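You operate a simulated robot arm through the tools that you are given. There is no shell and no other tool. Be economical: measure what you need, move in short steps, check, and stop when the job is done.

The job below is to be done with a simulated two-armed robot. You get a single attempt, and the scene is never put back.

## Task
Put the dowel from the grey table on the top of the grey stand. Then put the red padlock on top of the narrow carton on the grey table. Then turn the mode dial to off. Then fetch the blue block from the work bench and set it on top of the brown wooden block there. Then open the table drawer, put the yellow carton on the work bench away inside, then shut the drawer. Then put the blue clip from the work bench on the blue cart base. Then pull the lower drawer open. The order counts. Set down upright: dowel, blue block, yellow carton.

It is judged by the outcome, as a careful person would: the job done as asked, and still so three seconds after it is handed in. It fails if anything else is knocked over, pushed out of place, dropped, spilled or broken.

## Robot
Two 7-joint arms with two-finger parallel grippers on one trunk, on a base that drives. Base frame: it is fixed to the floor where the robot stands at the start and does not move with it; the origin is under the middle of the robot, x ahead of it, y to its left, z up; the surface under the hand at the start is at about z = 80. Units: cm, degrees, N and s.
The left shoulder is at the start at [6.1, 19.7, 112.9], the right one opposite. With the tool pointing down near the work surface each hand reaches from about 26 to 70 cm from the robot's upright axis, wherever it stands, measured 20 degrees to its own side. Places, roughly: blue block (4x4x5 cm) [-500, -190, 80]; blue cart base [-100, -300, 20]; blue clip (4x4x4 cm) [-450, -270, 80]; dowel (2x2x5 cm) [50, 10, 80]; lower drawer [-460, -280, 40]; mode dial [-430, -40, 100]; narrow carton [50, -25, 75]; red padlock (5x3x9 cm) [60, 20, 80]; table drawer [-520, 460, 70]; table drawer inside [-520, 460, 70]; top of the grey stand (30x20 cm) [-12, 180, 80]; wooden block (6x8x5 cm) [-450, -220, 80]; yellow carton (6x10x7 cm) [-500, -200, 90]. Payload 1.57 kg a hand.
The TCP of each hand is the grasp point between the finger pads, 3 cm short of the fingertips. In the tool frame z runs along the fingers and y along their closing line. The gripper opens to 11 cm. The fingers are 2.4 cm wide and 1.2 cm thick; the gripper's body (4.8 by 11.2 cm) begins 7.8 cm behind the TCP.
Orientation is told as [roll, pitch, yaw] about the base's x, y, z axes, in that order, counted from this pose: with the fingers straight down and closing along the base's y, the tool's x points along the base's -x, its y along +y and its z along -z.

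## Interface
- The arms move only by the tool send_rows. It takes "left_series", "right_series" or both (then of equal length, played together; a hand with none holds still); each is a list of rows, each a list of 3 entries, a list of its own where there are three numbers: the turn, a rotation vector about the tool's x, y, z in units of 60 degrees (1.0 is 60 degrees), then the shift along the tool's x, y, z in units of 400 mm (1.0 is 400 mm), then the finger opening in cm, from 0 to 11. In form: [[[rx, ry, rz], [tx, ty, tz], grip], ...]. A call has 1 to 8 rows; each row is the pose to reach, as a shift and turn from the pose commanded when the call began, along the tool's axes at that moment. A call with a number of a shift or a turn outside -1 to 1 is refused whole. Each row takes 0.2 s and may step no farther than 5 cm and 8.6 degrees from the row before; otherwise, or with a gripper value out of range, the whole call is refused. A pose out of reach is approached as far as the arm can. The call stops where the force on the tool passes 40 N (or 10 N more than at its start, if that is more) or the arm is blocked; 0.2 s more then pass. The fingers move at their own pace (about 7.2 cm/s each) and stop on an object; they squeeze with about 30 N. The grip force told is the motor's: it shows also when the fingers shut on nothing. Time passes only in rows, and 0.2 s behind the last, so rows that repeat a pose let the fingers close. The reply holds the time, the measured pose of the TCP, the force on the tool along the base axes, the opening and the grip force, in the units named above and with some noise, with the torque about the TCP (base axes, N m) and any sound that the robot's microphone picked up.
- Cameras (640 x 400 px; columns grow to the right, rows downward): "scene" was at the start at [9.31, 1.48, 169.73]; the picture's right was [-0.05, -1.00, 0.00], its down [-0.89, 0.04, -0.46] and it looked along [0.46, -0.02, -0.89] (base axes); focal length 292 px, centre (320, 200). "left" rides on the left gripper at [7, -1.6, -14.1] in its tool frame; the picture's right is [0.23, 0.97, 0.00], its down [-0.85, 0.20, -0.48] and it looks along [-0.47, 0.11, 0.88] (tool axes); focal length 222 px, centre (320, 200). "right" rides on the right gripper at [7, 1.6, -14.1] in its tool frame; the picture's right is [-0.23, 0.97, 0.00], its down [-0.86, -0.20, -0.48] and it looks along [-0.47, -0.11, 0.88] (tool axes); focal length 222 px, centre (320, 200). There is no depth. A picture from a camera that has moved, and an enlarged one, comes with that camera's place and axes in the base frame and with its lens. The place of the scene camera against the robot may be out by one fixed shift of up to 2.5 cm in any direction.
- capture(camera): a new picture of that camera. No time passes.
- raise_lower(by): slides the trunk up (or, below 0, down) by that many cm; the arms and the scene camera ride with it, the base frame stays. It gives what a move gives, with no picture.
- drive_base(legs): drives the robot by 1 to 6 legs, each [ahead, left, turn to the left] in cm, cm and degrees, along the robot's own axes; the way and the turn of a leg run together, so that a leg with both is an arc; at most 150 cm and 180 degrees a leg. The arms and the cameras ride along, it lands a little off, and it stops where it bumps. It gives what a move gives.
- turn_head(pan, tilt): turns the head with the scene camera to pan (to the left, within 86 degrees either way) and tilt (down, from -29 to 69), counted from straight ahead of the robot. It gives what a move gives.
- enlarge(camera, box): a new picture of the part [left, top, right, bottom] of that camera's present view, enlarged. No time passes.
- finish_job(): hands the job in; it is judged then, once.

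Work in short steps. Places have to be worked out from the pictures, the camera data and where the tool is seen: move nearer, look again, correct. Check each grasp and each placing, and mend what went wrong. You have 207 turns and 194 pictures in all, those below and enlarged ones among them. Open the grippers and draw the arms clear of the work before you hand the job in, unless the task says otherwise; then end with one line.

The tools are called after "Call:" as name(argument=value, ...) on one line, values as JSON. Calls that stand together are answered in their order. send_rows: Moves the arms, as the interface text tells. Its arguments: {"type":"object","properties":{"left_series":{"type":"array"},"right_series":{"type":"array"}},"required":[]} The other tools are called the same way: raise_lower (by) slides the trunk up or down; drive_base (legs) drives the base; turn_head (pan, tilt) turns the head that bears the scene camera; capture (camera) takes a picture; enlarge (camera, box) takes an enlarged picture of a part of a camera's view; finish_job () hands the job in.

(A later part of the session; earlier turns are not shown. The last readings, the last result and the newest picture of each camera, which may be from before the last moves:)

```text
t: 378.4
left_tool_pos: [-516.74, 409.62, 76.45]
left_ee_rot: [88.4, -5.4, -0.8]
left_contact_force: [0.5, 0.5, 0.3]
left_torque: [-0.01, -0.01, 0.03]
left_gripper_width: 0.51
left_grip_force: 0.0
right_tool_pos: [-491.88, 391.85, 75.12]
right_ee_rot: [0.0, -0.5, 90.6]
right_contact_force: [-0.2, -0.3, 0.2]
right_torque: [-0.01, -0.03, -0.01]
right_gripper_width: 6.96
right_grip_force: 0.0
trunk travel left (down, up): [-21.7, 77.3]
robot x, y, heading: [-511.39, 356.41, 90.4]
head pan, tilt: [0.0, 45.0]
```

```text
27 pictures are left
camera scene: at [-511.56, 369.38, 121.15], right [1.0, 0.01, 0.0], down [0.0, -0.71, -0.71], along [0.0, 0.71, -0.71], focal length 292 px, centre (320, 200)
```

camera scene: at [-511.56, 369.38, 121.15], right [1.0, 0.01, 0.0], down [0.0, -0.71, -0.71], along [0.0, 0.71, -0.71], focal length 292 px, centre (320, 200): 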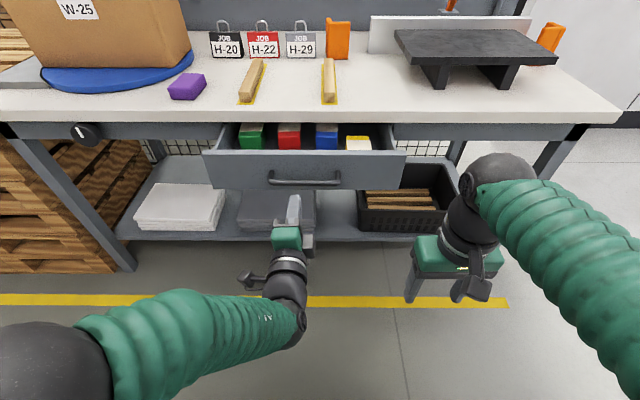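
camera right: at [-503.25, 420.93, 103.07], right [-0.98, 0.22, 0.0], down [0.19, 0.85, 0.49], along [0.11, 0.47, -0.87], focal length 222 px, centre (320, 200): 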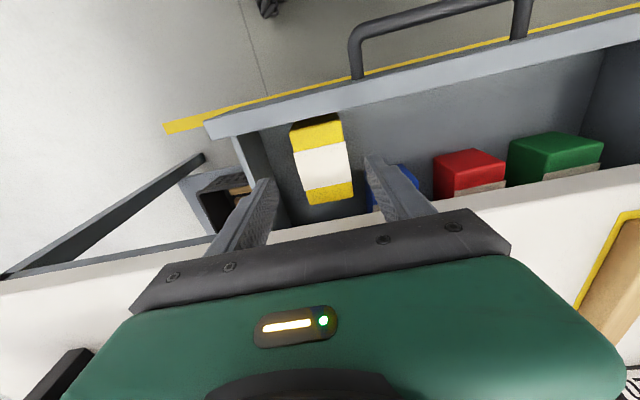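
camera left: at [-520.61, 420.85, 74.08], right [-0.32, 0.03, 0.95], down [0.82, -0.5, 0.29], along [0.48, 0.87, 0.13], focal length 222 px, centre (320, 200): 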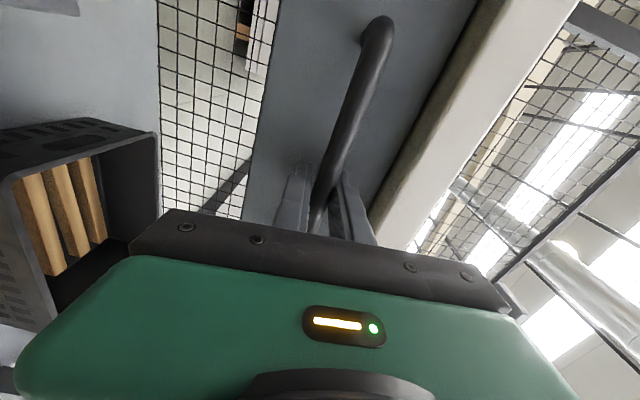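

The left fingertips are lined up with the handle. I push the drawer shut by driving forward 23 cm. (Backing was blocked by the trolley behind, so I won't back up there again.)

Call:
drive_base(legs=[[23, 0, 0]])

Call:
capture(camera="scene")

```text
t: 380.1
left_tool_pos: [-516.89, 430.47, 76.21]
left_ee_rot: [88.2, -5.3, -0.9]
left_contact_force: [-1.1, -2.8, 0.6]
left_torque: [0.0, 0.04, 0.0]
left_gripper_width: 0.53
left_grip_force: 0.4
right_tool_pos: [-491.94, 413.04, 75.2]
right_ee_rot: [0.0, -0.4, 90.6]
right_contact_force: [-0.2, 0.2, 0.0]
right_torque: [-0.01, 0.01, 0.03]
right_gripper_width: 7.0
right_grip_force: 0.1
trunk travel left (down, up): [-21.7, 77.3]
robot x, y, heading: [-511.46, 377.97, 90.5]
head pan, tilt: [0.0, 45.0]
stopped in leg 1: the force on the tool passed its limit at 115 N (the readings are from after the stop); the commanded pose is now the measured one
```

```text
26 pictures are left
camera scene: at [-511.65, 390.58, 121.15], right [1.0, 0.01, 0.0], down [0.0, -0.71, -0.71], along [0.0, 0.71, -0.71], focal length 292 px, centre (320, 200)
```

scene: 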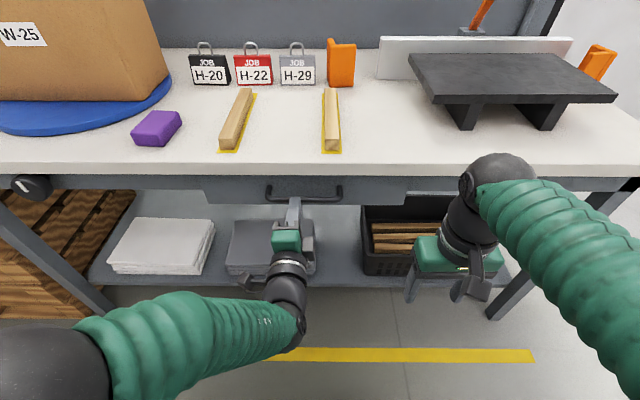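

It stopped on force. I'll zoom to see if the drawer is fully closed against the frame.

Call:
enlarge(camera="scene", box=[180, 150, 440, 240])

Call:
capture(camera="right")

```text
2.46 times, centred on (310, 195) of scene
camera zoom: at [-511.65, 390.58, 121.15], right [1.0, 0.01, 0.0], down [0.0, -0.71, -0.71], along [0.0, 0.71, -0.71], focal length 718 px, centre (345, 212)
```

zoom: 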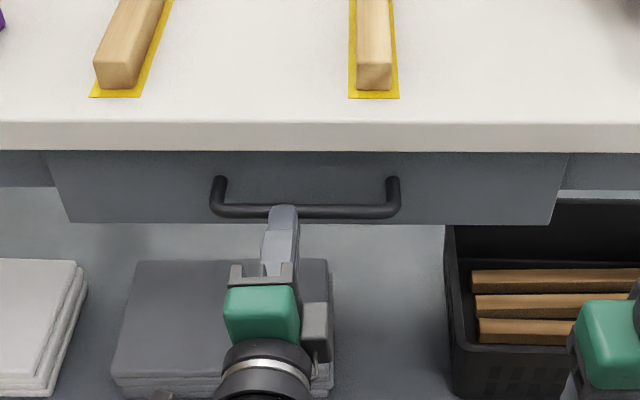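

```text
24 pictures are left
camera right: at [-493.48, 405.94, 89.21], right [-0.98, 0.22, 0.0], down [0.19, 0.85, 0.49], along [0.1, 0.47, -0.87], focal length 222 px, centre (320, 200)
```

right: 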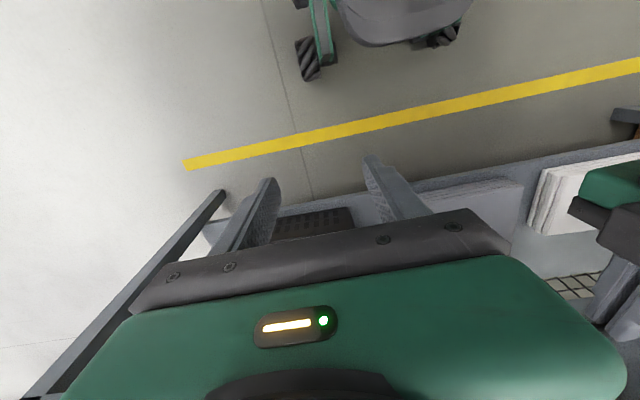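

The bar position matches the closed reference within error. I give one more gentle push with the arm to be sure it's seated.

Call:
send_rows(left_series=[[[0, 0, 0], [0, 0, 0.02], 0.5], [[0, 0, 0], [0, 0, 0.04], 0.5], [[0, 0, 0], [0, 0, 0.06], 0.5], [[0, 0, 0], [0, 0, 0.08], 0.5], [[0, 0, 0], [0, 0, 0.1], 0.5]])

```text
t: 380.5
left_tool_pos: [-516.96, 430.4, 76.1]
left_ee_rot: [88.0, -5.2, -1.1]
left_contact_force: [-3.2, -24.8, 4.1]
left_torque: [0.11, -0.05, 0.28]
left_gripper_width: 0.56
left_grip_force: 0.3
right_tool_pos: [-492.08, 412.66, 75.51]
right_ee_rot: [-0.1, -0.7, 90.6]
right_contact_force: [-0.6, -0.7, -0.8]
right_torque: [-0.03, 0.01, 0.02]
right_gripper_width: 7.02
right_grip_force: 0.0
trunk travel left (down, up): [-21.7, 77.3]
robot x, y, heading: [-511.38, 377.64, 90.3]
head pan, tilt: [0.0, 45.0]
stopped in row 2 (left hand): the force on the tool passed its limit at 52 N (the readings are from after the stop); the commanded pose is now the measured one
```

The drawer is shut at a hard stop. I back the left hand off the handle, raise the trunk, and drive back to the work bench the way I came (avoiding the trolley).

Call:
send_rows(left_series=[[[0, 0, 0], [0, 0, -0.06], 2], [[0, 0, 0], [0, 0, -0.14], 4], [[0, 0, 0], [0, 0, -0.2], 5]])

Call:
raise_lower(by=38)

Call:
drive_base(legs=[[0, -92, 0], [0, 0, 179.5], [105, 0, 0], [105, 0, 0], [65, -50, 0], [65, -50, 0]])

Call:
turn_head(pan=0, tilt=30)

Call:
capture(camera="scene")

```text
t: 381.5
left_tool_pos: [-519.0, 426.92, 76.28]
left_ee_rot: [87.3, -4.6, 5.3]
left_contact_force: [1.2, 1.2, -0.7]
left_torque: [-0.01, -0.02, -0.02]
left_gripper_width: 5.04
left_grip_force: 0.1
left hand out of reach, approached as far as the arm can: row 2, 3
right_tool_pos: [-492.06, 413.19, 75.18]
right_ee_rot: [-0.1, -0.5, 90.8]
right_contact_force: [0.9, -0.1, -0.8]
right_torque: [0.01, 0.0, 0.01]
right_gripper_width: 6.97
right_grip_force: 0.0
trunk travel left (down, up): [-21.7, 77.3]
robot x, y, heading: [-511.14, 377.2, 90.3]
head pan, tilt: [0.0, 45.0]
stopped in row 3 (left hand): the arm was blocked; the commanded pose is now the measured one
```

```text
t: 385.1
left_tool_pos: [-518.65, 426.92, 114.28]
left_ee_rot: [87.2, -4.6, 4.7]
left_contact_force: [0.2, 0.4, -0.3]
left_torque: [0.01, 0.02, 0.01]
left_gripper_width: 5.03
left_grip_force: 0.1
right_tool_pos: [-492.04, 413.16, 113.19]
right_ee_rot: [-0.1, -0.5, 90.5]
right_contact_force: [0.2, -0.3, -0.3]
right_torque: [-0.02, -0.03, -0.01]
right_gripper_width: 7.01
right_grip_force: 0.2
trunk travel left (down, up): [-59.7, 39.3]
robot x, y, heading: [-511.23, 377.7, 90.5]
head pan, tilt: [0.0, 45.0]
```

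```text
t: 415.3
left_tool_pos: [-490.41, -14.61, 114.26]
left_ee_rot: [87.2, -4.7, -172.1]
left_contact_force: [0.4, 0.2, 0.5]
left_torque: [0.02, -0.02, 0.02]
left_gripper_width: 5.01
left_grip_force: 0.1
right_tool_pos: [-517.72, -2.28, 113.2]
right_ee_rot: [-0.2, -0.5, -86.3]
right_contact_force: [-1.2, -0.3, 0.4]
right_torque: [0.04, -0.02, -0.01]
right_gripper_width: 7.0
right_grip_force: 0.0
trunk travel left (down, up): [-59.7, 39.3]
robot x, y, heading: [-500.41, 34.05, -86.5]
head pan, tilt: [0.0, 45.0]
```

```text
t: 416.1
left_tool_pos: [-490.59, -14.81, 114.23]
left_ee_rot: [87.1, -4.5, -172.2]
left_contact_force: [0.2, 0.1, -0.4]
left_torque: [-0.01, 0.0, 0.01]
left_gripper_width: 5.0
left_grip_force: 0.1
right_tool_pos: [-518.0, -2.37, 113.09]
right_ee_rot: [-0.2, -0.5, -86.3]
right_contact_force: [-0.1, 0.7, 0.5]
right_torque: [-0.04, 0.02, 0.02]
right_gripper_width: 6.99
right_grip_force: 0.0
trunk travel left (down, up): [-59.7, 39.3]
robot x, y, heading: [-500.17, 34.02, -86.8]
head pan, tilt: [0.0, 30.0]
```

```text
23 pictures are left
camera scene: at [-500.07, 23.69, 161.4], right [-1.0, -0.06, 0.0], down [-0.03, 0.5, -0.86], along [0.05, -0.86, -0.5], focal length 292 px, centre (320, 200)
```

scene: 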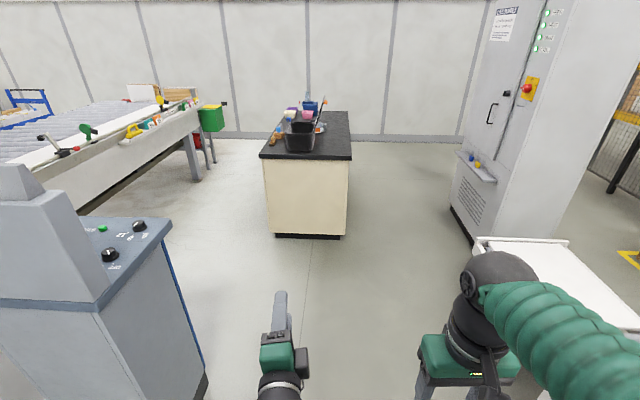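

The route is clear, with the kiosk to my left. I go past it, round to the bench front, and turn to face −x near the blue clip.

Call:
drive_base(legs=[[0, -10, -3.2], [140, 0, 0], [0, 122, 0], [90, 0, 0], [90, 0, 0], [0, 0, -90]])

Call:
turn_head(pan=0, tilt=52)

Call:
capture(camera="scene")

```text
t: 442.3
left_tool_pos: [-438.82, -292.11, 114.3]
left_ee_rot: [87.2, -4.6, 92.5]
left_contact_force: [0.3, 0.3, -0.5]
left_torque: [-0.01, 0.01, -0.02]
left_gripper_width: 5.03
left_grip_force: 0.0
right_tool_pos: [-423.98, -265.93, 113.27]
right_ee_rot: [-0.1, -0.5, 178.4]
right_contact_force: [-0.3, 1.0, 0.2]
right_torque: [-0.02, 0.0, -0.02]
right_gripper_width: 7.02
right_grip_force: 0.1
trunk travel left (down, up): [-59.7, 39.3]
robot x, y, heading: [-389.17, -286.62, 178.4]
head pan, tilt: [0.0, 30.0]
```

```text
t: 443.1
left_tool_pos: [-438.91, -292.02, 114.19]
left_ee_rot: [87.2, -4.6, 92.5]
left_contact_force: [0.7, -0.7, -0.4]
left_torque: [0.0, -0.02, -0.03]
left_gripper_width: 5.0
left_grip_force: 0.0
right_tool_pos: [-424.03, -265.92, 113.13]
right_ee_rot: [-0.1, -0.4, 178.4]
right_contact_force: [0.2, 0.4, -0.4]
right_torque: [0.0, 0.03, 0.04]
right_gripper_width: 7.0
right_grip_force: 0.1
trunk travel left (down, up): [-59.7, 39.3]
robot x, y, heading: [-388.9, -286.87, 178.0]
head pan, tilt: [0.0, 52.0]
```

```text
22 pictures are left
camera scene: at [-400.27, -284.51, 158.2], right [0.03, 1.0, 0.0], down [0.79, -0.03, -0.62], along [-0.62, 0.02, -0.79], focal length 292 px, centre (320, 200)
```

scene: 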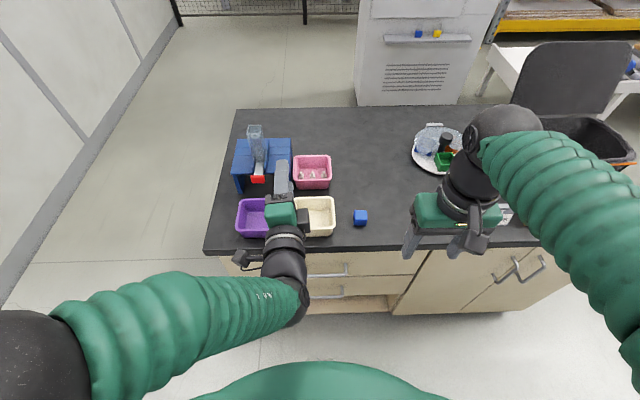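

The blue clip is at about [-451, -270.6], and the two drawer handles are visible below the bench top. I extend the right hand over the clip, descending to z≈99.

Call:
send_rows(right_series=[[[0, 0, 0], [-0.096, 0.02, 0.02], 8], [[0, 0, 0], [-0.192, 0.04, 0.05], 8], [[0, 0, 0], [-0.288, 0.06, 0.1], 8], [[0, 0, 0], [-0.384, 0.08, 0.16], 8], [[0, 0, 0], [-0.48, 0.1, 0.22], 8], [[0, 0, 0], [-0.57, 0.12, 0.28], 8], [[0, 0, 0], [-0.65, 0.136, 0.34], 8]])

Call:
enlarge(camera="right", box=[200, 80, 440, 240])

```text
t: 444.7
left_tool_pos: [-439.01, -292.07, 114.14]
left_ee_rot: [87.0, -4.6, 92.6]
left_contact_force: [0.3, 0.6, -0.5]
left_torque: [0.01, 0.01, 0.01]
left_gripper_width: 5.0
left_grip_force: 0.1
right_tool_pos: [-450.06, -270.57, 99.62]
right_ee_rot: [-0.1, -0.4, 178.2]
right_contact_force: [0.6, -0.7, -0.8]
right_torque: [0.03, -0.01, -0.01]
right_gripper_width: 8.0
right_grip_force: 0.0
trunk travel left (down, up): [-59.7, 39.3]
robot x, y, heading: [-389.11, -286.95, 178.2]
head pan, tilt: [0.0, 52.0]
```

```text
2.50 times, centred on (320, 160) of right
camera zoom: at [-443.1, -272.47, 113.6], right [-0.26, -0.97, 0.0], down [-0.85, 0.22, 0.48], along [-0.47, 0.12, -0.88], focal length 555 px, centre (320, 300)
```

zoom: 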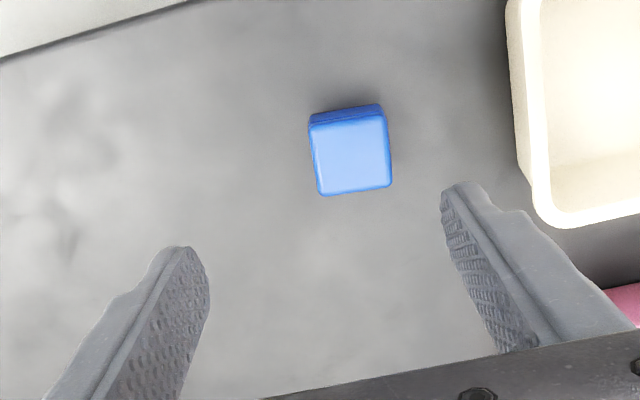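

The clip's top centre is at [-450.2, -272.3]. I align in y, descend to z≈85.5 and close.

Call:
send_rows(right_series=[[[0, 0, 0], [0, 0.043, 0.06], 7], [[0, 0, 0], [0, 0.043, 0.16], 7], [[0, 0, 0], [0, 0.043, 0.26], 7], [[0, 0, 0], [0, 0.043, 0.35], 7], [[0, 0, 0], [0, 0.043, 0.35], 2], [[0, 0, 0], [0, 0.043, 0.35], 2], [[0, 0, 0], [0, 0.043, 0.35], 2], [[0, 0, 0], [0, 0.043, 0.35], 2]])

Call:
send_rows(right_series=[[[0, 0, 0], [0, 0, -0.015], 2], [[0, 0, 0], [0, 0, -0.03], 2], [[0, 0, 0], [0, 0, -0.06], 2]])

Call:
capture(camera="right")

```text
t: 446.5
left_tool_pos: [-438.9, -292.05, 114.28]
left_ee_rot: [87.2, -4.6, 92.4]
left_contact_force: [0.1, 0.5, 0.5]
left_torque: [0.01, 0.03, 0.04]
left_gripper_width: 5.01
left_grip_force: 0.1
right_tool_pos: [-450.02, -272.09, 85.69]
right_ee_rot: [-0.1, -0.4, 178.4]
right_contact_force: [0.2, 0.0, 0.5]
right_torque: [-0.05, -0.02, -0.01]
right_gripper_width: 3.9
right_grip_force: 30.4
trunk travel left (down, up): [-59.7, 39.3]
robot x, y, heading: [-389.47, -286.65, 178.0]
head pan, tilt: [0.0, 52.0]
```

```text
t: 447.3
left_tool_pos: [-438.92, -292.07, 114.2]
left_ee_rot: [87.2, -4.6, 92.4]
left_contact_force: [0.1, -0.1, -0.3]
left_torque: [-0.01, 0.03, -0.03]
left_gripper_width: 5.01
left_grip_force: 0.1
right_tool_pos: [-450.42, -272.23, 88.1]
right_ee_rot: [-0.1, -0.5, 178.4]
right_contact_force: [0.3, -0.6, 0.4]
right_torque: [0.03, -0.01, 0.0]
right_gripper_width: 3.89
right_grip_force: 30.1
trunk travel left (down, up): [-59.7, 39.3]
robot x, y, heading: [-389.53, -286.89, 178.1]
head pan, tilt: [0.0, 52.0]
```

```text
20 pictures are left
camera right: at [-443.2, -274.18, 102.13], right [-0.26, -0.97, 0.0], down [-0.84, 0.22, 0.49], along [-0.47, 0.12, -0.87], focal length 222 px, centre (320, 200)
```

right: 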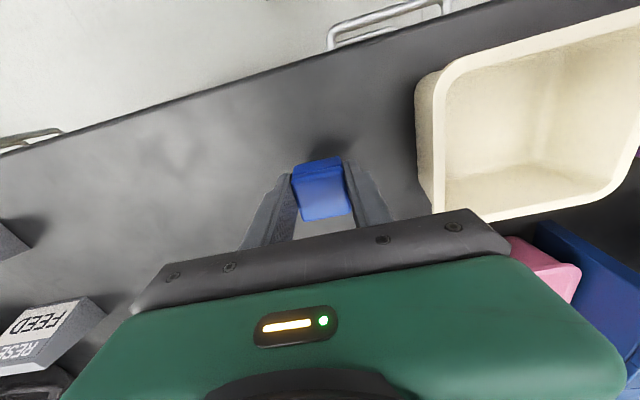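

The clip is held at 3.9 cm. I lift and retract it, then drive out through the passage toward the blue cart.

Call:
send_rows(right_series=[[[0, 0, 0], [0, 0, -0.08], 2], [[0, 0, 0], [0, 0, -0.17], 2], [[0, 0, 0], [0.03, 0, -0.26], 2], [[0, 0, 0], [0.1, -0.02, -0.34], 2], [[0, 0, 0], [0.19, -0.05, -0.4], 2], [[0, 0, 0], [0.29, -0.08, -0.45], 2], [[0, 0, 0], [0.39, -0.1, -0.5], 2], [[0, 0, 0], [0.49, -0.1, -0.55], 2]])

Call:
drive_base(legs=[[8, 0, 0], [0, 122, 1.8], [0, 0, 180]])

Call:
drive_base(legs=[[0, -2, 0], [120, 0, 0]])

```text
t: 449.1
left_tool_pos: [-438.74, -292.09, 114.4]
left_ee_rot: [87.2, -4.6, 92.4]
left_contact_force: [-0.4, 0.6, -0.6]
left_torque: [0.0, -0.03, -0.03]
left_gripper_width: 5.0
left_grip_force: 0.0
right_tool_pos: [-430.41, -268.72, 109.95]
right_ee_rot: [-0.2, -0.6, 178.4]
right_contact_force: [0.1, -0.1, 0.0]
right_torque: [0.02, -0.01, 0.01]
right_gripper_width: 3.89
right_grip_force: 29.9
trunk travel left (down, up): [-59.7, 39.3]
robot x, y, heading: [-389.63, -286.69, 178.1]
head pan, tilt: [0.0, 52.0]
```

```text
t: 458.9
left_tool_pos: [-422.93, -451.48, 114.44]
left_ee_rot: [87.2, -4.2, 148.4]
left_contact_force: [0.4, 1.7, -1.0]
left_torque: [-0.06, 0.04, -0.04]
left_gripper_width: 5.0
left_grip_force: 0.0
right_tool_pos: [-437.32, -433.05, 109.73]
right_ee_rot: [-0.2, -0.7, -123.0]
right_contact_force: [-0.7, -0.2, 0.1]
right_torque: [0.01, -0.01, 0.03]
right_gripper_width: 3.9
right_grip_force: 29.7
trunk travel left (down, up): [-59.7, 39.3]
robot x, y, heading: [-400.58, -407.27, -123.3]
head pan, tilt: [0.0, 52.0]
stopped in leg 3: the force on the tool passed its limit at 54 N (the readings are from after the stop); the commanded pose is now the measured one
```

```text
t: 460.3
left_tool_pos: [-425.52, -451.3, 114.26]
left_ee_rot: [87.1, -4.1, 147.8]
left_contact_force: [-5.7, 4.2, -0.2]
left_torque: [-0.05, -0.05, 0.57]
left_gripper_width: 4.91
left_grip_force: 0.1
right_tool_pos: [-439.63, -433.44, 109.83]
right_ee_rot: [-0.2, -0.4, -123.2]
right_contact_force: [0.3, 0.2, 0.7]
right_torque: [0.02, -0.01, -0.01]
right_gripper_width: 3.9
right_grip_force: 30.0
trunk travel left (down, up): [-59.7, 39.3]
robot x, y, heading: [-402.8, -407.41, -123.6]
head pan, tilt: [0.0, 52.0]
stopped in leg 2: the force on the tool passed its limit at 50 N (the readings are from after the stop); the commanded pose is now the measured one
```

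The left hand brushed the wall while turning that way. I move off the wall and turn back the other way through north to face +x.

Call:
drive_base(legs=[[-9, -6, 0], [0, 0, -57], [0, 0, -90], [0, 0, -89]])

```text
t: 471.7
left_tool_pos: [-353.68, -392.18, 114.31]
left_ee_rot: [87.2, -4.2, -90.2]
left_contact_force: [1.2, -0.3, -0.6]
left_torque: [-0.01, 0.0, 0.02]
left_gripper_width: 5.02
left_grip_force: 0.1
right_tool_pos: [-361.5, -413.89, 109.99]
right_ee_rot: [-0.3, -0.5, -1.4]
right_contact_force: [-0.1, 0.7, -0.5]
right_torque: [-0.01, 0.01, 0.03]
right_gripper_width: 3.89
right_grip_force: 30.1
trunk travel left (down, up): [-59.7, 39.3]
robot x, y, heading: [-402.97, -396.41, -1.9]
head pan, tilt: [0.0, 52.0]
```

Facing +x at [-403, -396]. I drive through the passage to x≈−25.

Call:
drive_base(legs=[[0, -4, 0.9], [130, 0, 0], [130, 0, 0], [118, 0, 0]])

```text
t: 490.3
left_tool_pos: [20.62, -387.29, 114.33]
left_ee_rot: [87.2, -4.2, -86.3]
left_contact_force: [-0.1, 0.5, -0.8]
left_torque: [0.01, -0.02, -0.03]
left_gripper_width: 5.04
left_grip_force: 0.1
right_tool_pos: [14.33, -409.57, 109.88]
right_ee_rot: [-0.3, -0.5, 2.4]
right_contact_force: [0.1, -0.6, 0.8]
right_torque: [0.0, -0.02, 0.01]
right_gripper_width: 3.87
right_grip_force: 30.8
trunk travel left (down, up): [-59.7, 39.3]
robot x, y, heading: [-28.08, -394.59, 2.2]
head pan, tilt: [0.0, 52.0]
```

I turn to face north, shift right to clear the cart, advance to y≈−303, then turn to face the cart.

Call:
drive_base(legs=[[0, 0, 88], [0, -18, 0], [92, 0, 0], [0, 0, 90]])

Call:
turn_head(pan=0, tilt=45)

Call:
capture(camera="scene")

```text
t: 503.8
left_tool_pos: [-59.77, -311.76, 114.31]
left_ee_rot: [87.1, -4.2, 93.2]
left_contact_force: [0.4, 0.5, 0.2]
left_torque: [0.01, -0.02, -0.01]
left_gripper_width: 5.03
left_grip_force: 0.1
right_tool_pos: [-53.17, -289.78, 109.83]
right_ee_rot: [-0.3, -0.7, -177.9]
right_contact_force: [0.4, 0.0, 0.4]
right_torque: [0.0, -0.03, 0.05]
right_gripper_width: 3.89
right_grip_force: 30.1
trunk travel left (down, up): [-59.7, 39.3]
robot x, y, heading: [-11.19, -304.59, -178.5]
head pan, tilt: [0.0, 52.0]
```

```text
t: 504.5
left_tool_pos: [-59.64, -311.79, 114.33]
left_ee_rot: [87.3, -4.1, 93.3]
left_contact_force: [-0.2, -0.2, 0.5]
left_torque: [0.0, 0.02, 0.03]
left_gripper_width: 5.04
left_grip_force: 0.1
right_tool_pos: [-53.09, -289.69, 109.86]
right_ee_rot: [-0.3, -0.6, -178.0]
right_contact_force: [-0.4, 0.6, -0.7]
right_torque: [0.01, -0.01, 0.0]
right_gripper_width: 3.91
right_grip_force: 30.2
trunk travel left (down, up): [-59.7, 39.3]
robot x, y, heading: [-11.09, -304.54, -178.2]
head pan, tilt: [0.0, 45.0]
```

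```text
19 pictures are left
camera scene: at [-22.61, -303.18, 159.15], right [-0.03, 1.0, 0.0], down [0.71, 0.02, -0.71], along [-0.71, -0.02, -0.71], focal length 292 px, centre (320, 200)
```

scene: 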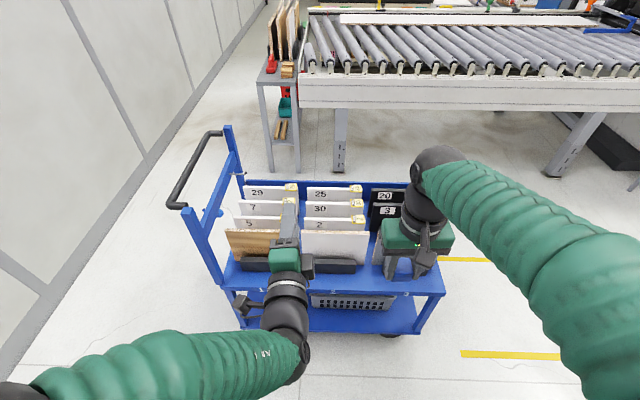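

I'll zoom in on the cart's lower base shelf.

Call:
enlarge(camera="scene", box=[210, 230, 460, 360])

```text
2.56 times, centred on (335, 295) of scene
camera zoom: at [-22.61, -303.18, 159.15], right [-0.03, 1.0, 0.0], down [0.71, 0.02, -0.71], along [-0.71, -0.02, -0.71], focal length 747 px, centre (282, -43)
```

zoom: 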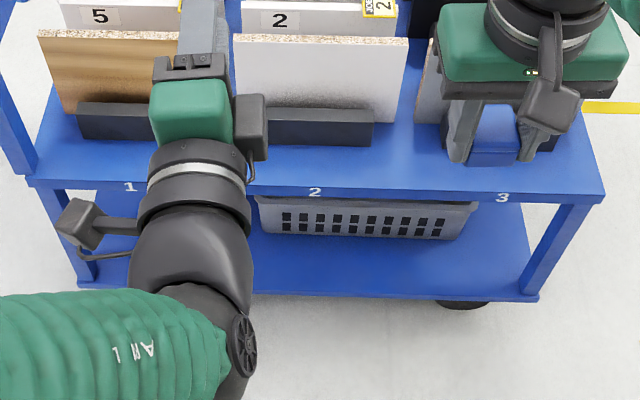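

The base shelf's front edge is at x≈−75, with a free strip about 10 cm deep in front of the crate, under the tray (z≈57). I'll go in low: drive 5 cm closer and lower the trunk.

Call:
drive_base(legs=[[5, 0, 0]])

Call:
raise_lower(by=-40)

Call:
raise_lower(by=-18)

Call:
send_rows(right_series=[[[0, 0, 0], [0, 0, 0.1], 2], [[0, 0, 0], [0, 0, 0.2], 2], [[0, 0, 0], [0, 0, 0.3], 2], [[0, 0, 0], [0, 0, 0.4], 2], [[0, 0, 0], [0, 0, 0.47], 2]])

Call:
capture(camera="right")

Call:
capture(camera="scene")

```text
t: 505.4
left_tool_pos: [-64.24, -312.02, 114.55]
left_ee_rot: [87.5, -4.4, 93.3]
left_contact_force: [0.7, -0.9, -0.9]
left_torque: [-0.01, -0.01, 0.0]
left_gripper_width: 5.03
left_grip_force: 0.1
right_tool_pos: [-57.94, -289.9, 110.08]
right_ee_rot: [-0.2, -0.8, -177.8]
right_contact_force: [1.0, 0.8, 0.1]
right_torque: [-0.02, 0.04, 0.0]
right_gripper_width: 3.9
right_grip_force: 29.7
trunk travel left (down, up): [-59.7, 39.3]
robot x, y, heading: [-16.67, -305.02, -178.0]
head pan, tilt: [0.0, 45.0]
```

```text
t: 509.2
left_tool_pos: [-65.1, -313.26, 74.26]
left_ee_rot: [87.3, -4.1, 95.2]
left_contact_force: [0.0, -0.5, 0.2]
left_torque: [-0.03, 0.01, 0.0]
left_gripper_width: 5.01
left_grip_force: 0.0
right_tool_pos: [-58.25, -290.01, 69.91]
right_ee_rot: [-0.3, -0.6, -177.8]
right_contact_force: [0.1, 0.1, 0.0]
right_torque: [-0.01, -0.03, 0.04]
right_gripper_width: 3.87
right_grip_force: 29.7
trunk travel left (down, up): [-19.7, 79.3]
robot x, y, heading: [-15.75, -304.51, -178.0]
head pan, tilt: [0.0, 45.0]
```

```text
t: 511.2
left_tool_pos: [-64.99, -313.27, 56.17]
left_ee_rot: [87.2, -4.1, 95.0]
left_contact_force: [1.0, 0.6, -0.4]
left_torque: [0.0, 0.0, 0.01]
left_gripper_width: 5.02
left_grip_force: 0.0
right_tool_pos: [-58.27, -289.86, 51.82]
right_ee_rot: [-0.3, -0.5, -177.8]
right_contact_force: [-0.4, 0.0, 0.6]
right_torque: [-0.01, 0.02, -0.01]
right_gripper_width: 3.91
right_grip_force: 30.3
trunk travel left (down, up): [-1.7, 97.3]
robot x, y, heading: [-16.05, -304.78, -178.2]
head pan, tilt: [0.0, 45.0]
```

```text
t: 512.4
left_tool_pos: [-65.01, -313.15, 56.12]
left_ee_rot: [87.0, -4.0, 95.0]
left_contact_force: [0.0, 0.9, -0.6]
left_torque: [-0.02, 0.01, 0.0]
left_gripper_width: 4.98
left_grip_force: 0.0
right_tool_pos: [-58.47, -290.1, 32.8]
right_ee_rot: [-0.3, -0.6, -177.8]
right_contact_force: [-0.1, 0.6, -0.7]
right_torque: [0.01, -0.01, 0.0]
right_gripper_width: 3.92
right_grip_force: 30.0
trunk travel left (down, up): [-1.7, 97.3]
robot x, y, heading: [-16.12, -304.72, -178.5]
head pan, tilt: [0.0, 45.0]
```

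```text
17 pictures are left
camera right: at [-51.27, -291.43, 46.82], right [-0.19, -0.98, 0.0], down [-0.86, 0.16, 0.49], along [-0.48, 0.09, -0.87], focal length 222 px, centre (320, 200)
```

right: 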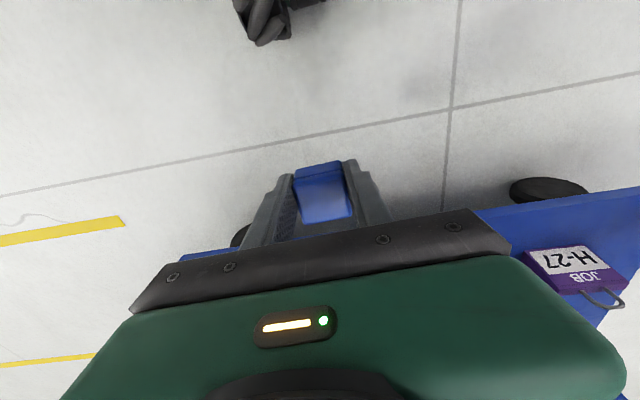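

```text
16 pictures are left
camera scene: at [-27.66, -303.36, 101.1], right [-0.03, 1.0, 0.0], down [0.71, 0.02, -0.71], along [-0.71, -0.02, -0.71], focal length 292 px, centre (320, 200)
```

scene: 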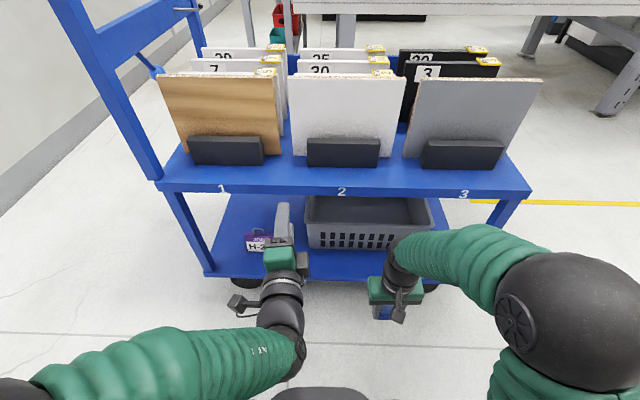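

The base is at z≈16.5, with its edge at x≈−77 and the crate front at x≈−89. I drive 4 cm closer, lower the hand to z≈24.5, and slide it in under the tray.

Call:
drive_base(legs=[[4, 0, 0]])

Call:
send_rows(right_series=[[[0, 0, 0], [0, 0, 0.1], 2], [[0, 0, 0], [0, 0, 0.205], 2], [[0, 0, 0], [-0.1, 0, 0.205], 2], [[0, 0, 0], [-0.2, 0, 0.205], 2], [[0, 0, 0], [-0.3, 0, 0.205], 2], [[0, 0, 0], [-0.4, 0, 0.205], 2], [[0, 0, 0], [-0.48, 0, 0.205], 2]])

Call:
capture(camera="scene")

Call:
capture(camera="right")

```text
t: 513.3
left_tool_pos: [-69.03, -313.35, 56.21]
left_ee_rot: [86.9, -4.1, 94.9]
left_contact_force: [0.2, 0.1, 0.5]
left_torque: [-0.02, -0.01, 0.01]
left_gripper_width: 5.02
left_grip_force: 0.2
right_tool_pos: [-62.55, -290.09, 32.88]
right_ee_rot: [-0.4, -0.5, -177.7]
right_contact_force: [0.0, -0.3, -1.1]
right_torque: [-0.02, -0.01, -0.02]
right_gripper_width: 3.89
right_grip_force: 30.5
trunk travel left (down, up): [-1.7, 97.3]
robot x, y, heading: [-20.57, -305.2, -178.5]
head pan, tilt: [0.0, 45.0]
```

```text
t: 514.9
left_tool_pos: [-68.96, -313.47, 56.12]
left_ee_rot: [87.1, -3.9, 95.3]
left_contact_force: [-0.1, 0.5, -0.2]
left_torque: [0.0, -0.02, 0.01]
left_gripper_width: 5.01
left_grip_force: 0.0
right_tool_pos: [-81.44, -291.09, 24.87]
right_ee_rot: [-0.2, -0.2, -177.8]
right_contact_force: [0.8, 0.9, -0.3]
right_torque: [0.02, 0.02, 0.0]
right_gripper_width: 3.9
right_grip_force: 30.4
trunk travel left (down, up): [-1.7, 97.3]
robot x, y, heading: [-19.85, -304.79, -178.6]
head pan, tilt: [0.0, 45.0]
```

```text
15 pictures are left
camera scene: at [-31.44, -303.34, 101.12], right [-0.03, 1.0, 0.0], down [0.71, 0.02, -0.71], along [-0.71, -0.02, -0.71], focal length 292 px, centre (320, 200)
```

scene: 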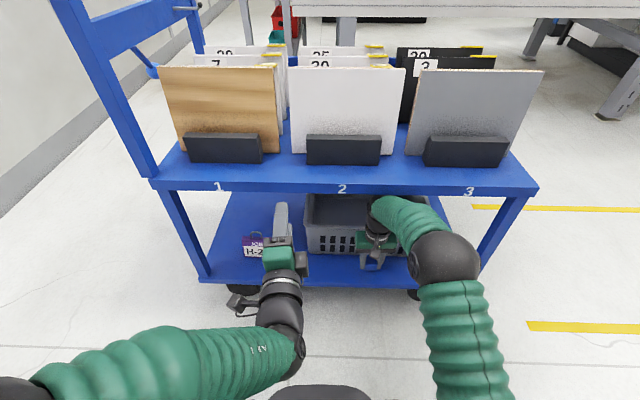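

```text
14 pictures are left
camera right: at [-74.26, -292.53, 38.83], right [-0.19, -0.98, 0.0], down [-0.86, 0.17, 0.48], along [-0.47, 0.09, -0.88], focal length 222 px, centre (320, 200)
```

right: 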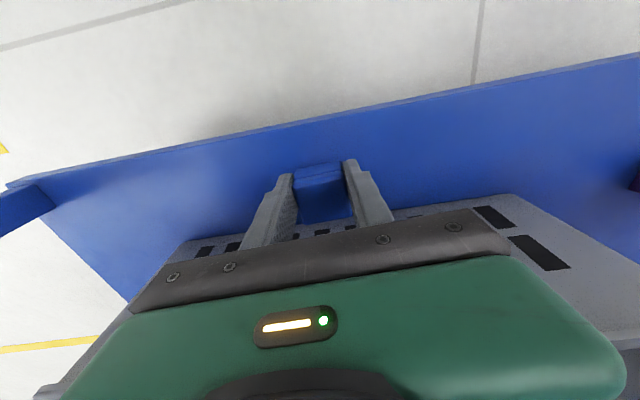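

The clip is over the free strip (edge −78, crate −89). I move 1.5 cm further in and lower to feel the base.

Call:
send_rows(right_series=[[[0, 0, 0], [-0.037, 0, 0.03], 2], [[0, 0, 0], [-0.037, 0, 0.07], 2], [[0, 0, 0], [-0.037, 0, 0.085], 2], [[0, 0, 0], [-0.037, 0, 0.1], 2], [[0, 0, 0], [-0.037, 0, 0.11], 2], [[0, 0, 0], [-0.037, 0, 0.12], 2]])

```text
t: 516.3
left_tool_pos: [-68.87, -313.69, 56.19]
left_ee_rot: [87.1, -4.1, 95.4]
left_contact_force: [0.3, 0.0, 1.0]
left_torque: [0.02, -0.05, -0.01]
left_gripper_width: 5.0
left_grip_force: 0.1
right_tool_pos: [-83.17, -290.71, 20.15]
right_ee_rot: [-0.2, -0.5, -177.8]
right_contact_force: [3.5, -0.5, -0.2]
right_torque: [0.03, 0.33, 0.0]
right_gripper_width: 3.91
right_grip_force: 30.5
trunk travel left (down, up): [-1.7, 97.3]
robot x, y, heading: [-20.2, -305.02, -178.4]
head pan, tilt: [0.0, 45.0]
```

A small backward force suggests the hand grazes the crate rim. I pull back 1 cm and continue lowering.

Call:
send_rows(right_series=[[[0, 0, 0], [0.028, 0, 0], 2], [[0, 0, 0], [0.028, 0, 0.01], 2], [[0, 0, 0], [0.028, 0, 0.02], 2], [[0, 0, 0], [0.028, 0, 0.03], 2], [[0, 0, 0], [0.028, 0, 0.04], 2]])

```text
t: 517.5
left_tool_pos: [-68.91, -313.8, 56.35]
left_ee_rot: [87.1, -4.0, 95.2]
left_contact_force: [0.9, 0.0, 0.1]
left_torque: [-0.02, 0.0, 0.03]
left_gripper_width: 5.0
left_grip_force: 0.0
right_tool_pos: [-82.65, -290.65, 19.27]
right_ee_rot: [-0.5, -1.3, -177.9]
right_contact_force: [2.1, 4.2, 27.7]
right_torque: [-0.02, -0.07, 0.03]
right_gripper_width: 3.9
right_grip_force: 29.6
trunk travel left (down, up): [-1.7, 97.3]
robot x, y, heading: [-20.39, -304.58, -178.2]
head pan, tilt: [0.0, 45.0]
```

Contact with the base at 28 N. I relieve, open, rise slightly, and back straight out.

Call:
send_rows(right_series=[[[0, 0, 0], [0, 0, -0.012], 2], [[0, 0, 0], [0, 0, -0.012], 5.5], [[0, 0, 0], [0, 0, -0.012], 5.5], [[0, 0, 0], [0, 0, -0.03], 5.5], [[0, 0, 0], [0.0, 0, -0.1], 5.5], [[0, 0, 0], [0.02, 0, -0.17], 5.5], [[0, 0, 0], [0.12, 0, -0.18], 5.5], [[0, 0, 0], [0.22, 0, -0.18], 5.5]])

Call:
send_rows(right_series=[[[0, 0, 0], [0.1, 0, 0], 5.5], [[0, 0, 0], [0.2, 0, 0], 5.5], [[0, 0, 0], [0.28, 0, -0.03], 5.5]])

Call:
capture(camera="scene")

```text
t: 519.3
left_tool_pos: [-68.99, -314.09, 55.96]
left_ee_rot: [86.7, -3.8, 95.7]
left_contact_force: [-0.4, 0.8, 0.2]
left_torque: [-0.01, 0.01, -0.01]
left_gripper_width: 5.0
left_grip_force: 0.0
right_tool_pos: [-73.71, -290.72, 26.16]
right_ee_rot: [-0.3, -1.0, -177.8]
right_contact_force: [0.1, -0.2, -0.7]
right_torque: [-0.01, -0.02, 0.03]
right_gripper_width: 5.51
right_grip_force: 0.1
trunk travel left (down, up): [-1.7, 97.3]
robot x, y, heading: [-19.59, -304.93, -178.1]
head pan, tilt: [0.0, 45.0]
```

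```text
t: 520.1
left_tool_pos: [-68.99, -313.75, 56.38]
left_ee_rot: [87.2, -4.1, 95.4]
left_contact_force: [0.2, 0.1, 0.8]
left_torque: [-0.01, 0.03, -0.02]
left_gripper_width: 5.02
left_grip_force: 0.1
right_tool_pos: [-62.32, -290.05, 26.76]
right_ee_rot: [-0.3, -0.6, -177.9]
right_contact_force: [0.6, -0.3, -1.2]
right_torque: [0.0, -0.01, 0.02]
right_gripper_width: 5.51
right_grip_force: 0.1
trunk travel left (down, up): [-1.7, 97.3]
robot x, y, heading: [-20.58, -305.31, -178.3]
head pan, tilt: [0.0, 45.0]
```

```text
13 pictures are left
camera scene: at [-31.74, -303.49, 101.21], right [-0.03, 1.0, 0.0], down [0.71, 0.02, -0.71], along [-0.71, -0.02, -0.71], focal length 292 px, centre (320, 200)
```

scene: 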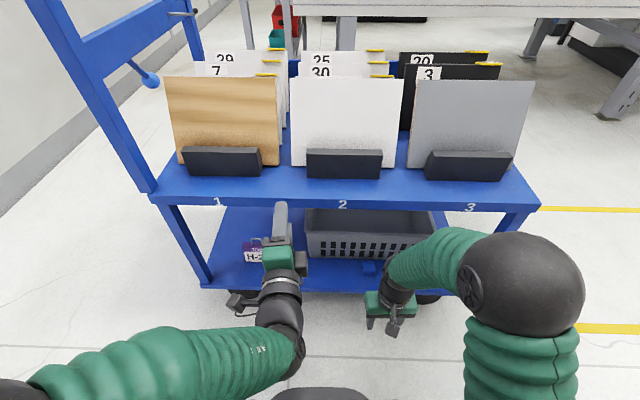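

The clip rests on the cart base. Last is the lower bench drawer. I back off, raise the trunk, and shift to the passage line, staying facing west.

Call:
drive_base(legs=[[-12, 0, -1.7]])

Call:
raise_lower(by=40)

Call:
raise_lower(by=20)

Call:
drive_base(legs=[[0, 98, 0]])

```text
t: 521.4
left_tool_pos: [-56.97, -311.86, 56.2]
left_ee_rot: [86.9, -4.2, 93.6]
left_contact_force: [-0.1, 0.3, 0.1]
left_torque: [0.01, 0.02, -0.01]
left_gripper_width: 5.04
left_grip_force: 0.1
right_tool_pos: [-49.69, -288.7, 26.71]
right_ee_rot: [-0.2, -0.6, -179.6]
right_contact_force: [0.3, 0.7, 0.2]
right_torque: [-0.01, -0.01, -0.03]
right_gripper_width: 5.51
right_grip_force: 0.1
trunk travel left (down, up): [-1.7, 97.3]
robot x, y, heading: [-7.39, -304.75, 180.0]
head pan, tilt: [0.0, 45.0]
```

```text
t: 525.2
left_tool_pos: [-57.25, -312.02, 96.15]
left_ee_rot: [87.0, -4.0, 93.8]
left_contact_force: [-0.5, -0.5, -0.3]
left_torque: [0.0, -0.01, -0.01]
left_gripper_width: 5.02
left_grip_force: 0.0
right_tool_pos: [-49.73, -288.59, 66.83]
right_ee_rot: [-0.3, -0.6, -179.6]
right_contact_force: [1.1, -0.7, 0.6]
right_torque: [-0.01, -0.02, 0.01]
right_gripper_width: 5.49
right_grip_force: 0.0
trunk travel left (down, up): [-41.7, 57.3]
robot x, y, heading: [-8.06, -304.55, 179.9]
head pan, tilt: [0.0, 45.0]
```

```text
t: 527.4
left_tool_pos: [-57.1, -311.95, 116.05]
left_ee_rot: [87.1, -4.0, 93.6]
left_contact_force: [0.0, -0.8, -0.9]
left_torque: [0.0, 0.01, 0.0]
left_gripper_width: 5.02
left_grip_force: 0.0
right_tool_pos: [-49.67, -288.66, 86.84]
right_ee_rot: [-0.3, -0.6, -179.5]
right_contact_force: [-0.1, 0.7, 0.0]
right_torque: [-0.02, -0.01, 0.01]
right_gripper_width: 5.49
right_grip_force: 0.0
trunk travel left (down, up): [-61.7, 37.3]
robot x, y, heading: [-7.89, -304.53, 180.2]
head pan, tilt: [0.0, 45.0]
```

```text
t: 532.5
left_tool_pos: [-58.78, -408.37, 116.08]
left_ee_rot: [87.1, -3.9, 91.9]
left_contact_force: [-0.5, -0.6, -0.2]
left_torque: [0.02, 0.01, 0.05]
left_gripper_width: 5.01
left_grip_force: 0.1
right_tool_pos: [-50.68, -385.36, 86.73]
right_ee_rot: [-0.1, -0.7, 178.8]
right_contact_force: [-0.8, 0.2, -0.1]
right_torque: [-0.05, 0.01, -0.01]
right_gripper_width: 5.5
right_grip_force: 0.1
trunk travel left (down, up): [-61.7, 37.3]
robot x, y, heading: [-9.2, -402.92, 178.5]
head pan, tilt: [0.0, 45.0]
```

I raise the right hand, straighten the heading, and drive west through the passage to x≈−398.

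Call:
send_rows(right_series=[[[0, 0, 0], [0, 0.03, -0.1], 5], [[0, 0, 0], [0, 0.06, -0.2], 5], [[0, 0, 0], [0, 0.09, -0.3], 5], [[0, 0, 0], [0, 0.12, -0.4], 5], [[0, 0, 0], [0, 0.15, -0.5], 5], [[0, 0, 0], [0, 0.15, -0.6], 5]])

Call:
drive_base(legs=[[0, 3, 1.7], [130, 0, 0]])

```text
t: 533.9
left_tool_pos: [-58.59, -408.65, 116.1]
left_ee_rot: [87.1, -4.1, 92.0]
left_contact_force: [0.4, -0.3, 0.7]
left_torque: [0.02, -0.01, 0.01]
left_gripper_width: 5.04
left_grip_force: 0.1
right_tool_pos: [-50.05, -391.94, 110.64]
right_ee_rot: [-0.3, -0.6, 178.9]
right_contact_force: [0.1, 0.1, 0.0]
right_torque: [0.0, 0.03, 0.0]
right_gripper_width: 5.01
right_grip_force: 0.1
trunk travel left (down, up): [-61.7, 37.3]
robot x, y, heading: [-9.52, -402.99, 178.4]
head pan, tilt: [0.0, 45.0]
```

```text
t: 540.9
left_tool_pos: [-190.64, -411.04, 116.13]
left_ee_rot: [87.0, -4.1, 92.7]
left_contact_force: [0.1, -0.3, -0.3]
left_torque: [0.01, 0.02, -0.02]
left_gripper_width: 5.0
left_grip_force: 0.1
right_tool_pos: [-182.21, -394.08, 110.52]
right_ee_rot: [-0.3, -0.7, 179.4]
right_contact_force: [-0.5, 0.3, -0.9]
right_torque: [0.0, 0.01, 0.01]
right_gripper_width: 4.99
right_grip_force: 0.1
trunk travel left (down, up): [-61.7, 37.3]
robot x, y, heading: [-141.14, -404.63, 178.8]
head pan, tilt: [0.0, 45.0]
```

I continue west and then strafe right in front of the bench drawers.

Call:
drive_base(legs=[[0, 2, 1.2], [130, 0, 0], [128, 0, 0]])

Call:
drive_base(legs=[[0, -130, 0]])

Call:
capture(camera="scene")

```text
t: 553.9
left_tool_pos: [-448.01, -417.29, 116.22]
left_ee_rot: [87.1, -4.1, 94.3]
left_contact_force: [-0.7, -0.8, -0.2]
left_torque: [0.0, -0.05, 0.02]
left_gripper_width: 5.01
left_grip_force: 0.1
right_tool_pos: [-440.15, -400.22, 110.54]
right_ee_rot: [-0.3, -0.7, -178.9]
right_contact_force: [-1.0, 0.2, -0.7]
right_torque: [-0.02, 0.0, 0.02]
right_gripper_width: 5.03
right_grip_force: 0.2
trunk travel left (down, up): [-61.7, 37.3]
robot x, y, heading: [-398.89, -409.29, -179.3]
head pan, tilt: [0.0, 45.0]
```

```text
t: 560.4
left_tool_pos: [-449.1, -287.41, 116.15]
left_ee_rot: [87.0, -4.1, 93.8]
left_contact_force: [0.0, -0.1, -0.7]
left_torque: [0.01, 0.01, 0.0]
left_gripper_width: 5.0
left_grip_force: 0.1
right_tool_pos: [-441.2, -270.3, 110.62]
right_ee_rot: [-0.4, -0.6, -179.5]
right_contact_force: [0.9, 0.3, 0.2]
right_torque: [0.0, 0.03, 0.03]
right_gripper_width: 5.02
right_grip_force: 0.1
trunk travel left (down, up): [-61.7, 37.3]
robot x, y, heading: [-399.84, -280.0, -179.9]
head pan, tilt: [0.0, 45.0]
```

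```text
12 pictures are left
camera scene: at [-411.7, -278.3, 161.15], right [0.0, 1.0, 0.0], down [0.71, 0.0, -0.71], along [-0.71, 0.0, -0.71], focal length 292 px, centre (320, 200)
```

scene: 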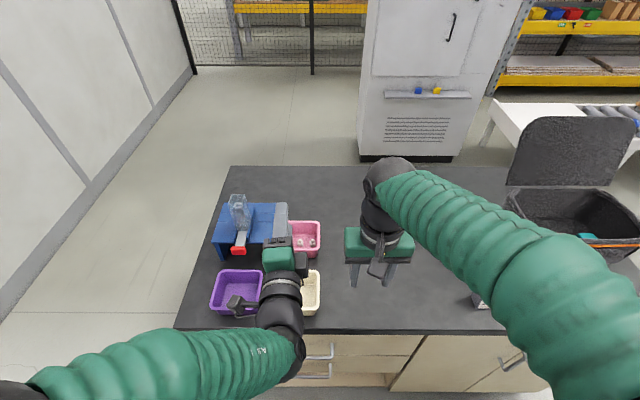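

The handles are straight below at y≈−279. I back up 15 cm and shift right 8 cm, then lower the trunk to look at the drawers.

Call:
drive_base(legs=[[-15, -8, 0]])

Call:
raise_lower(by=-40)

Call:
raise_lower(by=-20)

Call:
capture(camera="scene")

Call:
capture(camera="left")

```text
t: 561.8
left_tool_pos: [-434.36, -279.02, 115.98]
left_ee_rot: [87.0, -4.2, 93.4]
left_contact_force: [0.6, -1.1, -0.8]
left_torque: [0.0, -0.02, -0.01]
left_gripper_width: 5.02
left_grip_force: 0.1
right_tool_pos: [-426.12, -262.03, 110.62]
right_ee_rot: [-0.6, -0.6, -179.7]
right_contact_force: [-0.8, -0.4, 0.2]
right_torque: [0.0, 0.02, 0.0]
right_gripper_width: 5.01
right_grip_force: 0.1
trunk travel left (down, up): [-61.7, 37.3]
robot x, y, heading: [-385.23, -271.34, 180.0]
head pan, tilt: [0.0, 45.0]
```

```text
t: 565.7
left_tool_pos: [-434.1, -279.29, 76.18]
left_ee_rot: [87.0, -3.9, 94.3]
left_contact_force: [-0.4, -1.2, 0.2]
left_torque: [-0.02, 0.01, 0.02]
left_gripper_width: 5.02
left_grip_force: 0.1
right_tool_pos: [-425.78, -261.7, 70.52]
right_ee_rot: [-0.2, -0.7, -179.7]
right_contact_force: [0.7, 0.3, 0.2]
right_torque: [0.01, 0.01, -0.02]
right_gripper_width: 5.04
right_grip_force: 0.0
trunk travel left (down, up): [-21.7, 77.3]
robot x, y, heading: [-385.16, -271.68, 179.9]
head pan, tilt: [0.0, 45.0]
```

```text
t: 567.8
left_tool_pos: [-434.08, -279.16, 56.04]
left_ee_rot: [87.1, -3.9, 94.2]
left_contact_force: [0.1, 0.4, -0.9]
left_torque: [-0.01, -0.02, -0.01]
left_gripper_width: 5.02
left_grip_force: 0.1
right_tool_pos: [-425.81, -261.67, 50.53]
right_ee_rot: [-0.3, -0.6, -179.8]
right_contact_force: [0.4, -0.1, -0.1]
right_torque: [-0.01, -0.01, -0.02]
right_gripper_width: 5.03
right_grip_force: 0.0
trunk travel left (down, up): [-1.7, 97.3]
robot x, y, heading: [-384.96, -272.01, 179.8]
head pan, tilt: [0.0, 45.0]
```

```text
11 pictures are left
camera scene: at [-396.57, -269.83, 101.08], right [0.0, 1.0, 0.0], down [0.71, 0.0, -0.71], along [-0.71, 0.0, -0.71], focal length 292 px, centre (320, 200)
```

scene: 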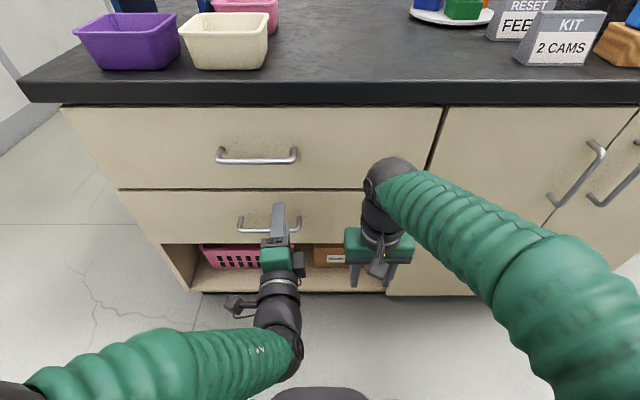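

```text
10 pictures are left
camera left: at [-419.37, -284.97, 54.7], right [-0.03, -0.3, 0.95], down [0.41, 0.87, 0.28], along [-0.91, 0.39, 0.1], focal length 222 px, centre (320, 200)
```

left: 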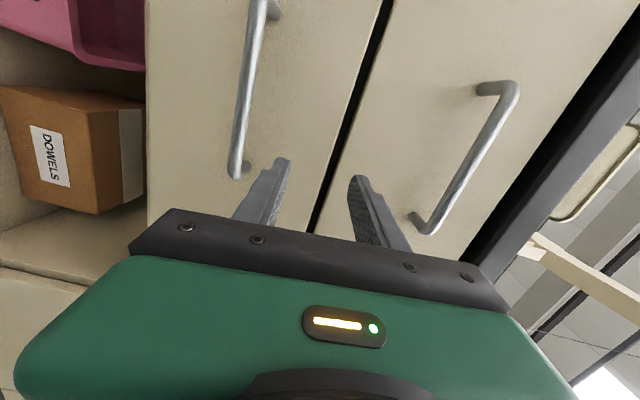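

The lower handle's bar is at about [-440, -282.7, 48.2]. I lower the left hand to its height first, just in front of it, and check.

Call:
send_rows(left_series=[[[0, 0, 0], [0.025, -0.063, 0.0], 5], [[0, 0, 0], [0.05, -0.126, 0.0], 5], [[0, 0, 0], [0.075, -0.19, 0.0], 5]])

Call:
capture(camera="left")

```text
t: 568.6
left_tool_pos: [-435.99, -279.59, 48.17]
left_ee_rot: [87.1, -4.0, 93.3]
left_contact_force: [0.8, -1.1, 0.5]
left_torque: [0.01, -0.01, -0.03]
left_gripper_width: 5.0
left_grip_force: 0.2
left hand out of reach, approached as far as the arm can: row 1, 2, 3
right_tool_pos: [-425.83, -261.68, 50.57]
right_ee_rot: [-0.3, -0.8, -179.6]
right_contact_force: [-0.1, 0.1, -0.2]
right_torque: [0.0, -0.01, 0.01]
right_gripper_width: 5.0
right_grip_force: 0.1
trunk travel left (down, up): [-1.7, 97.3]
robot x, y, heading: [-385.2, -271.54, 179.7]
head pan, tilt: [0.0, 45.0]
```

```text
9 pictures are left
camera left: at [-421.3, -285.4, 46.72], right [-0.03, -0.3, 0.95], down [0.42, 0.86, 0.28], along [-0.91, 0.41, 0.1], focal length 222 px, centre (320, 200)
```

left: 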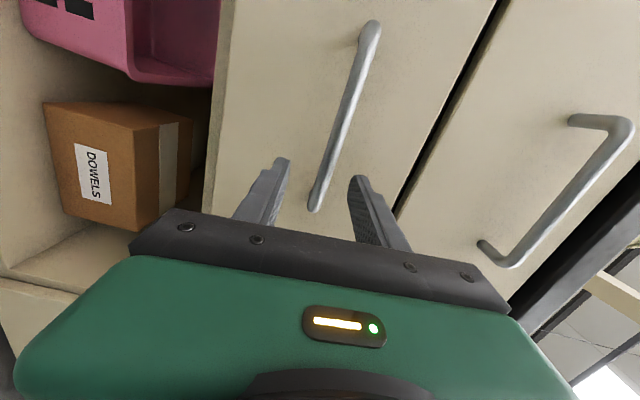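

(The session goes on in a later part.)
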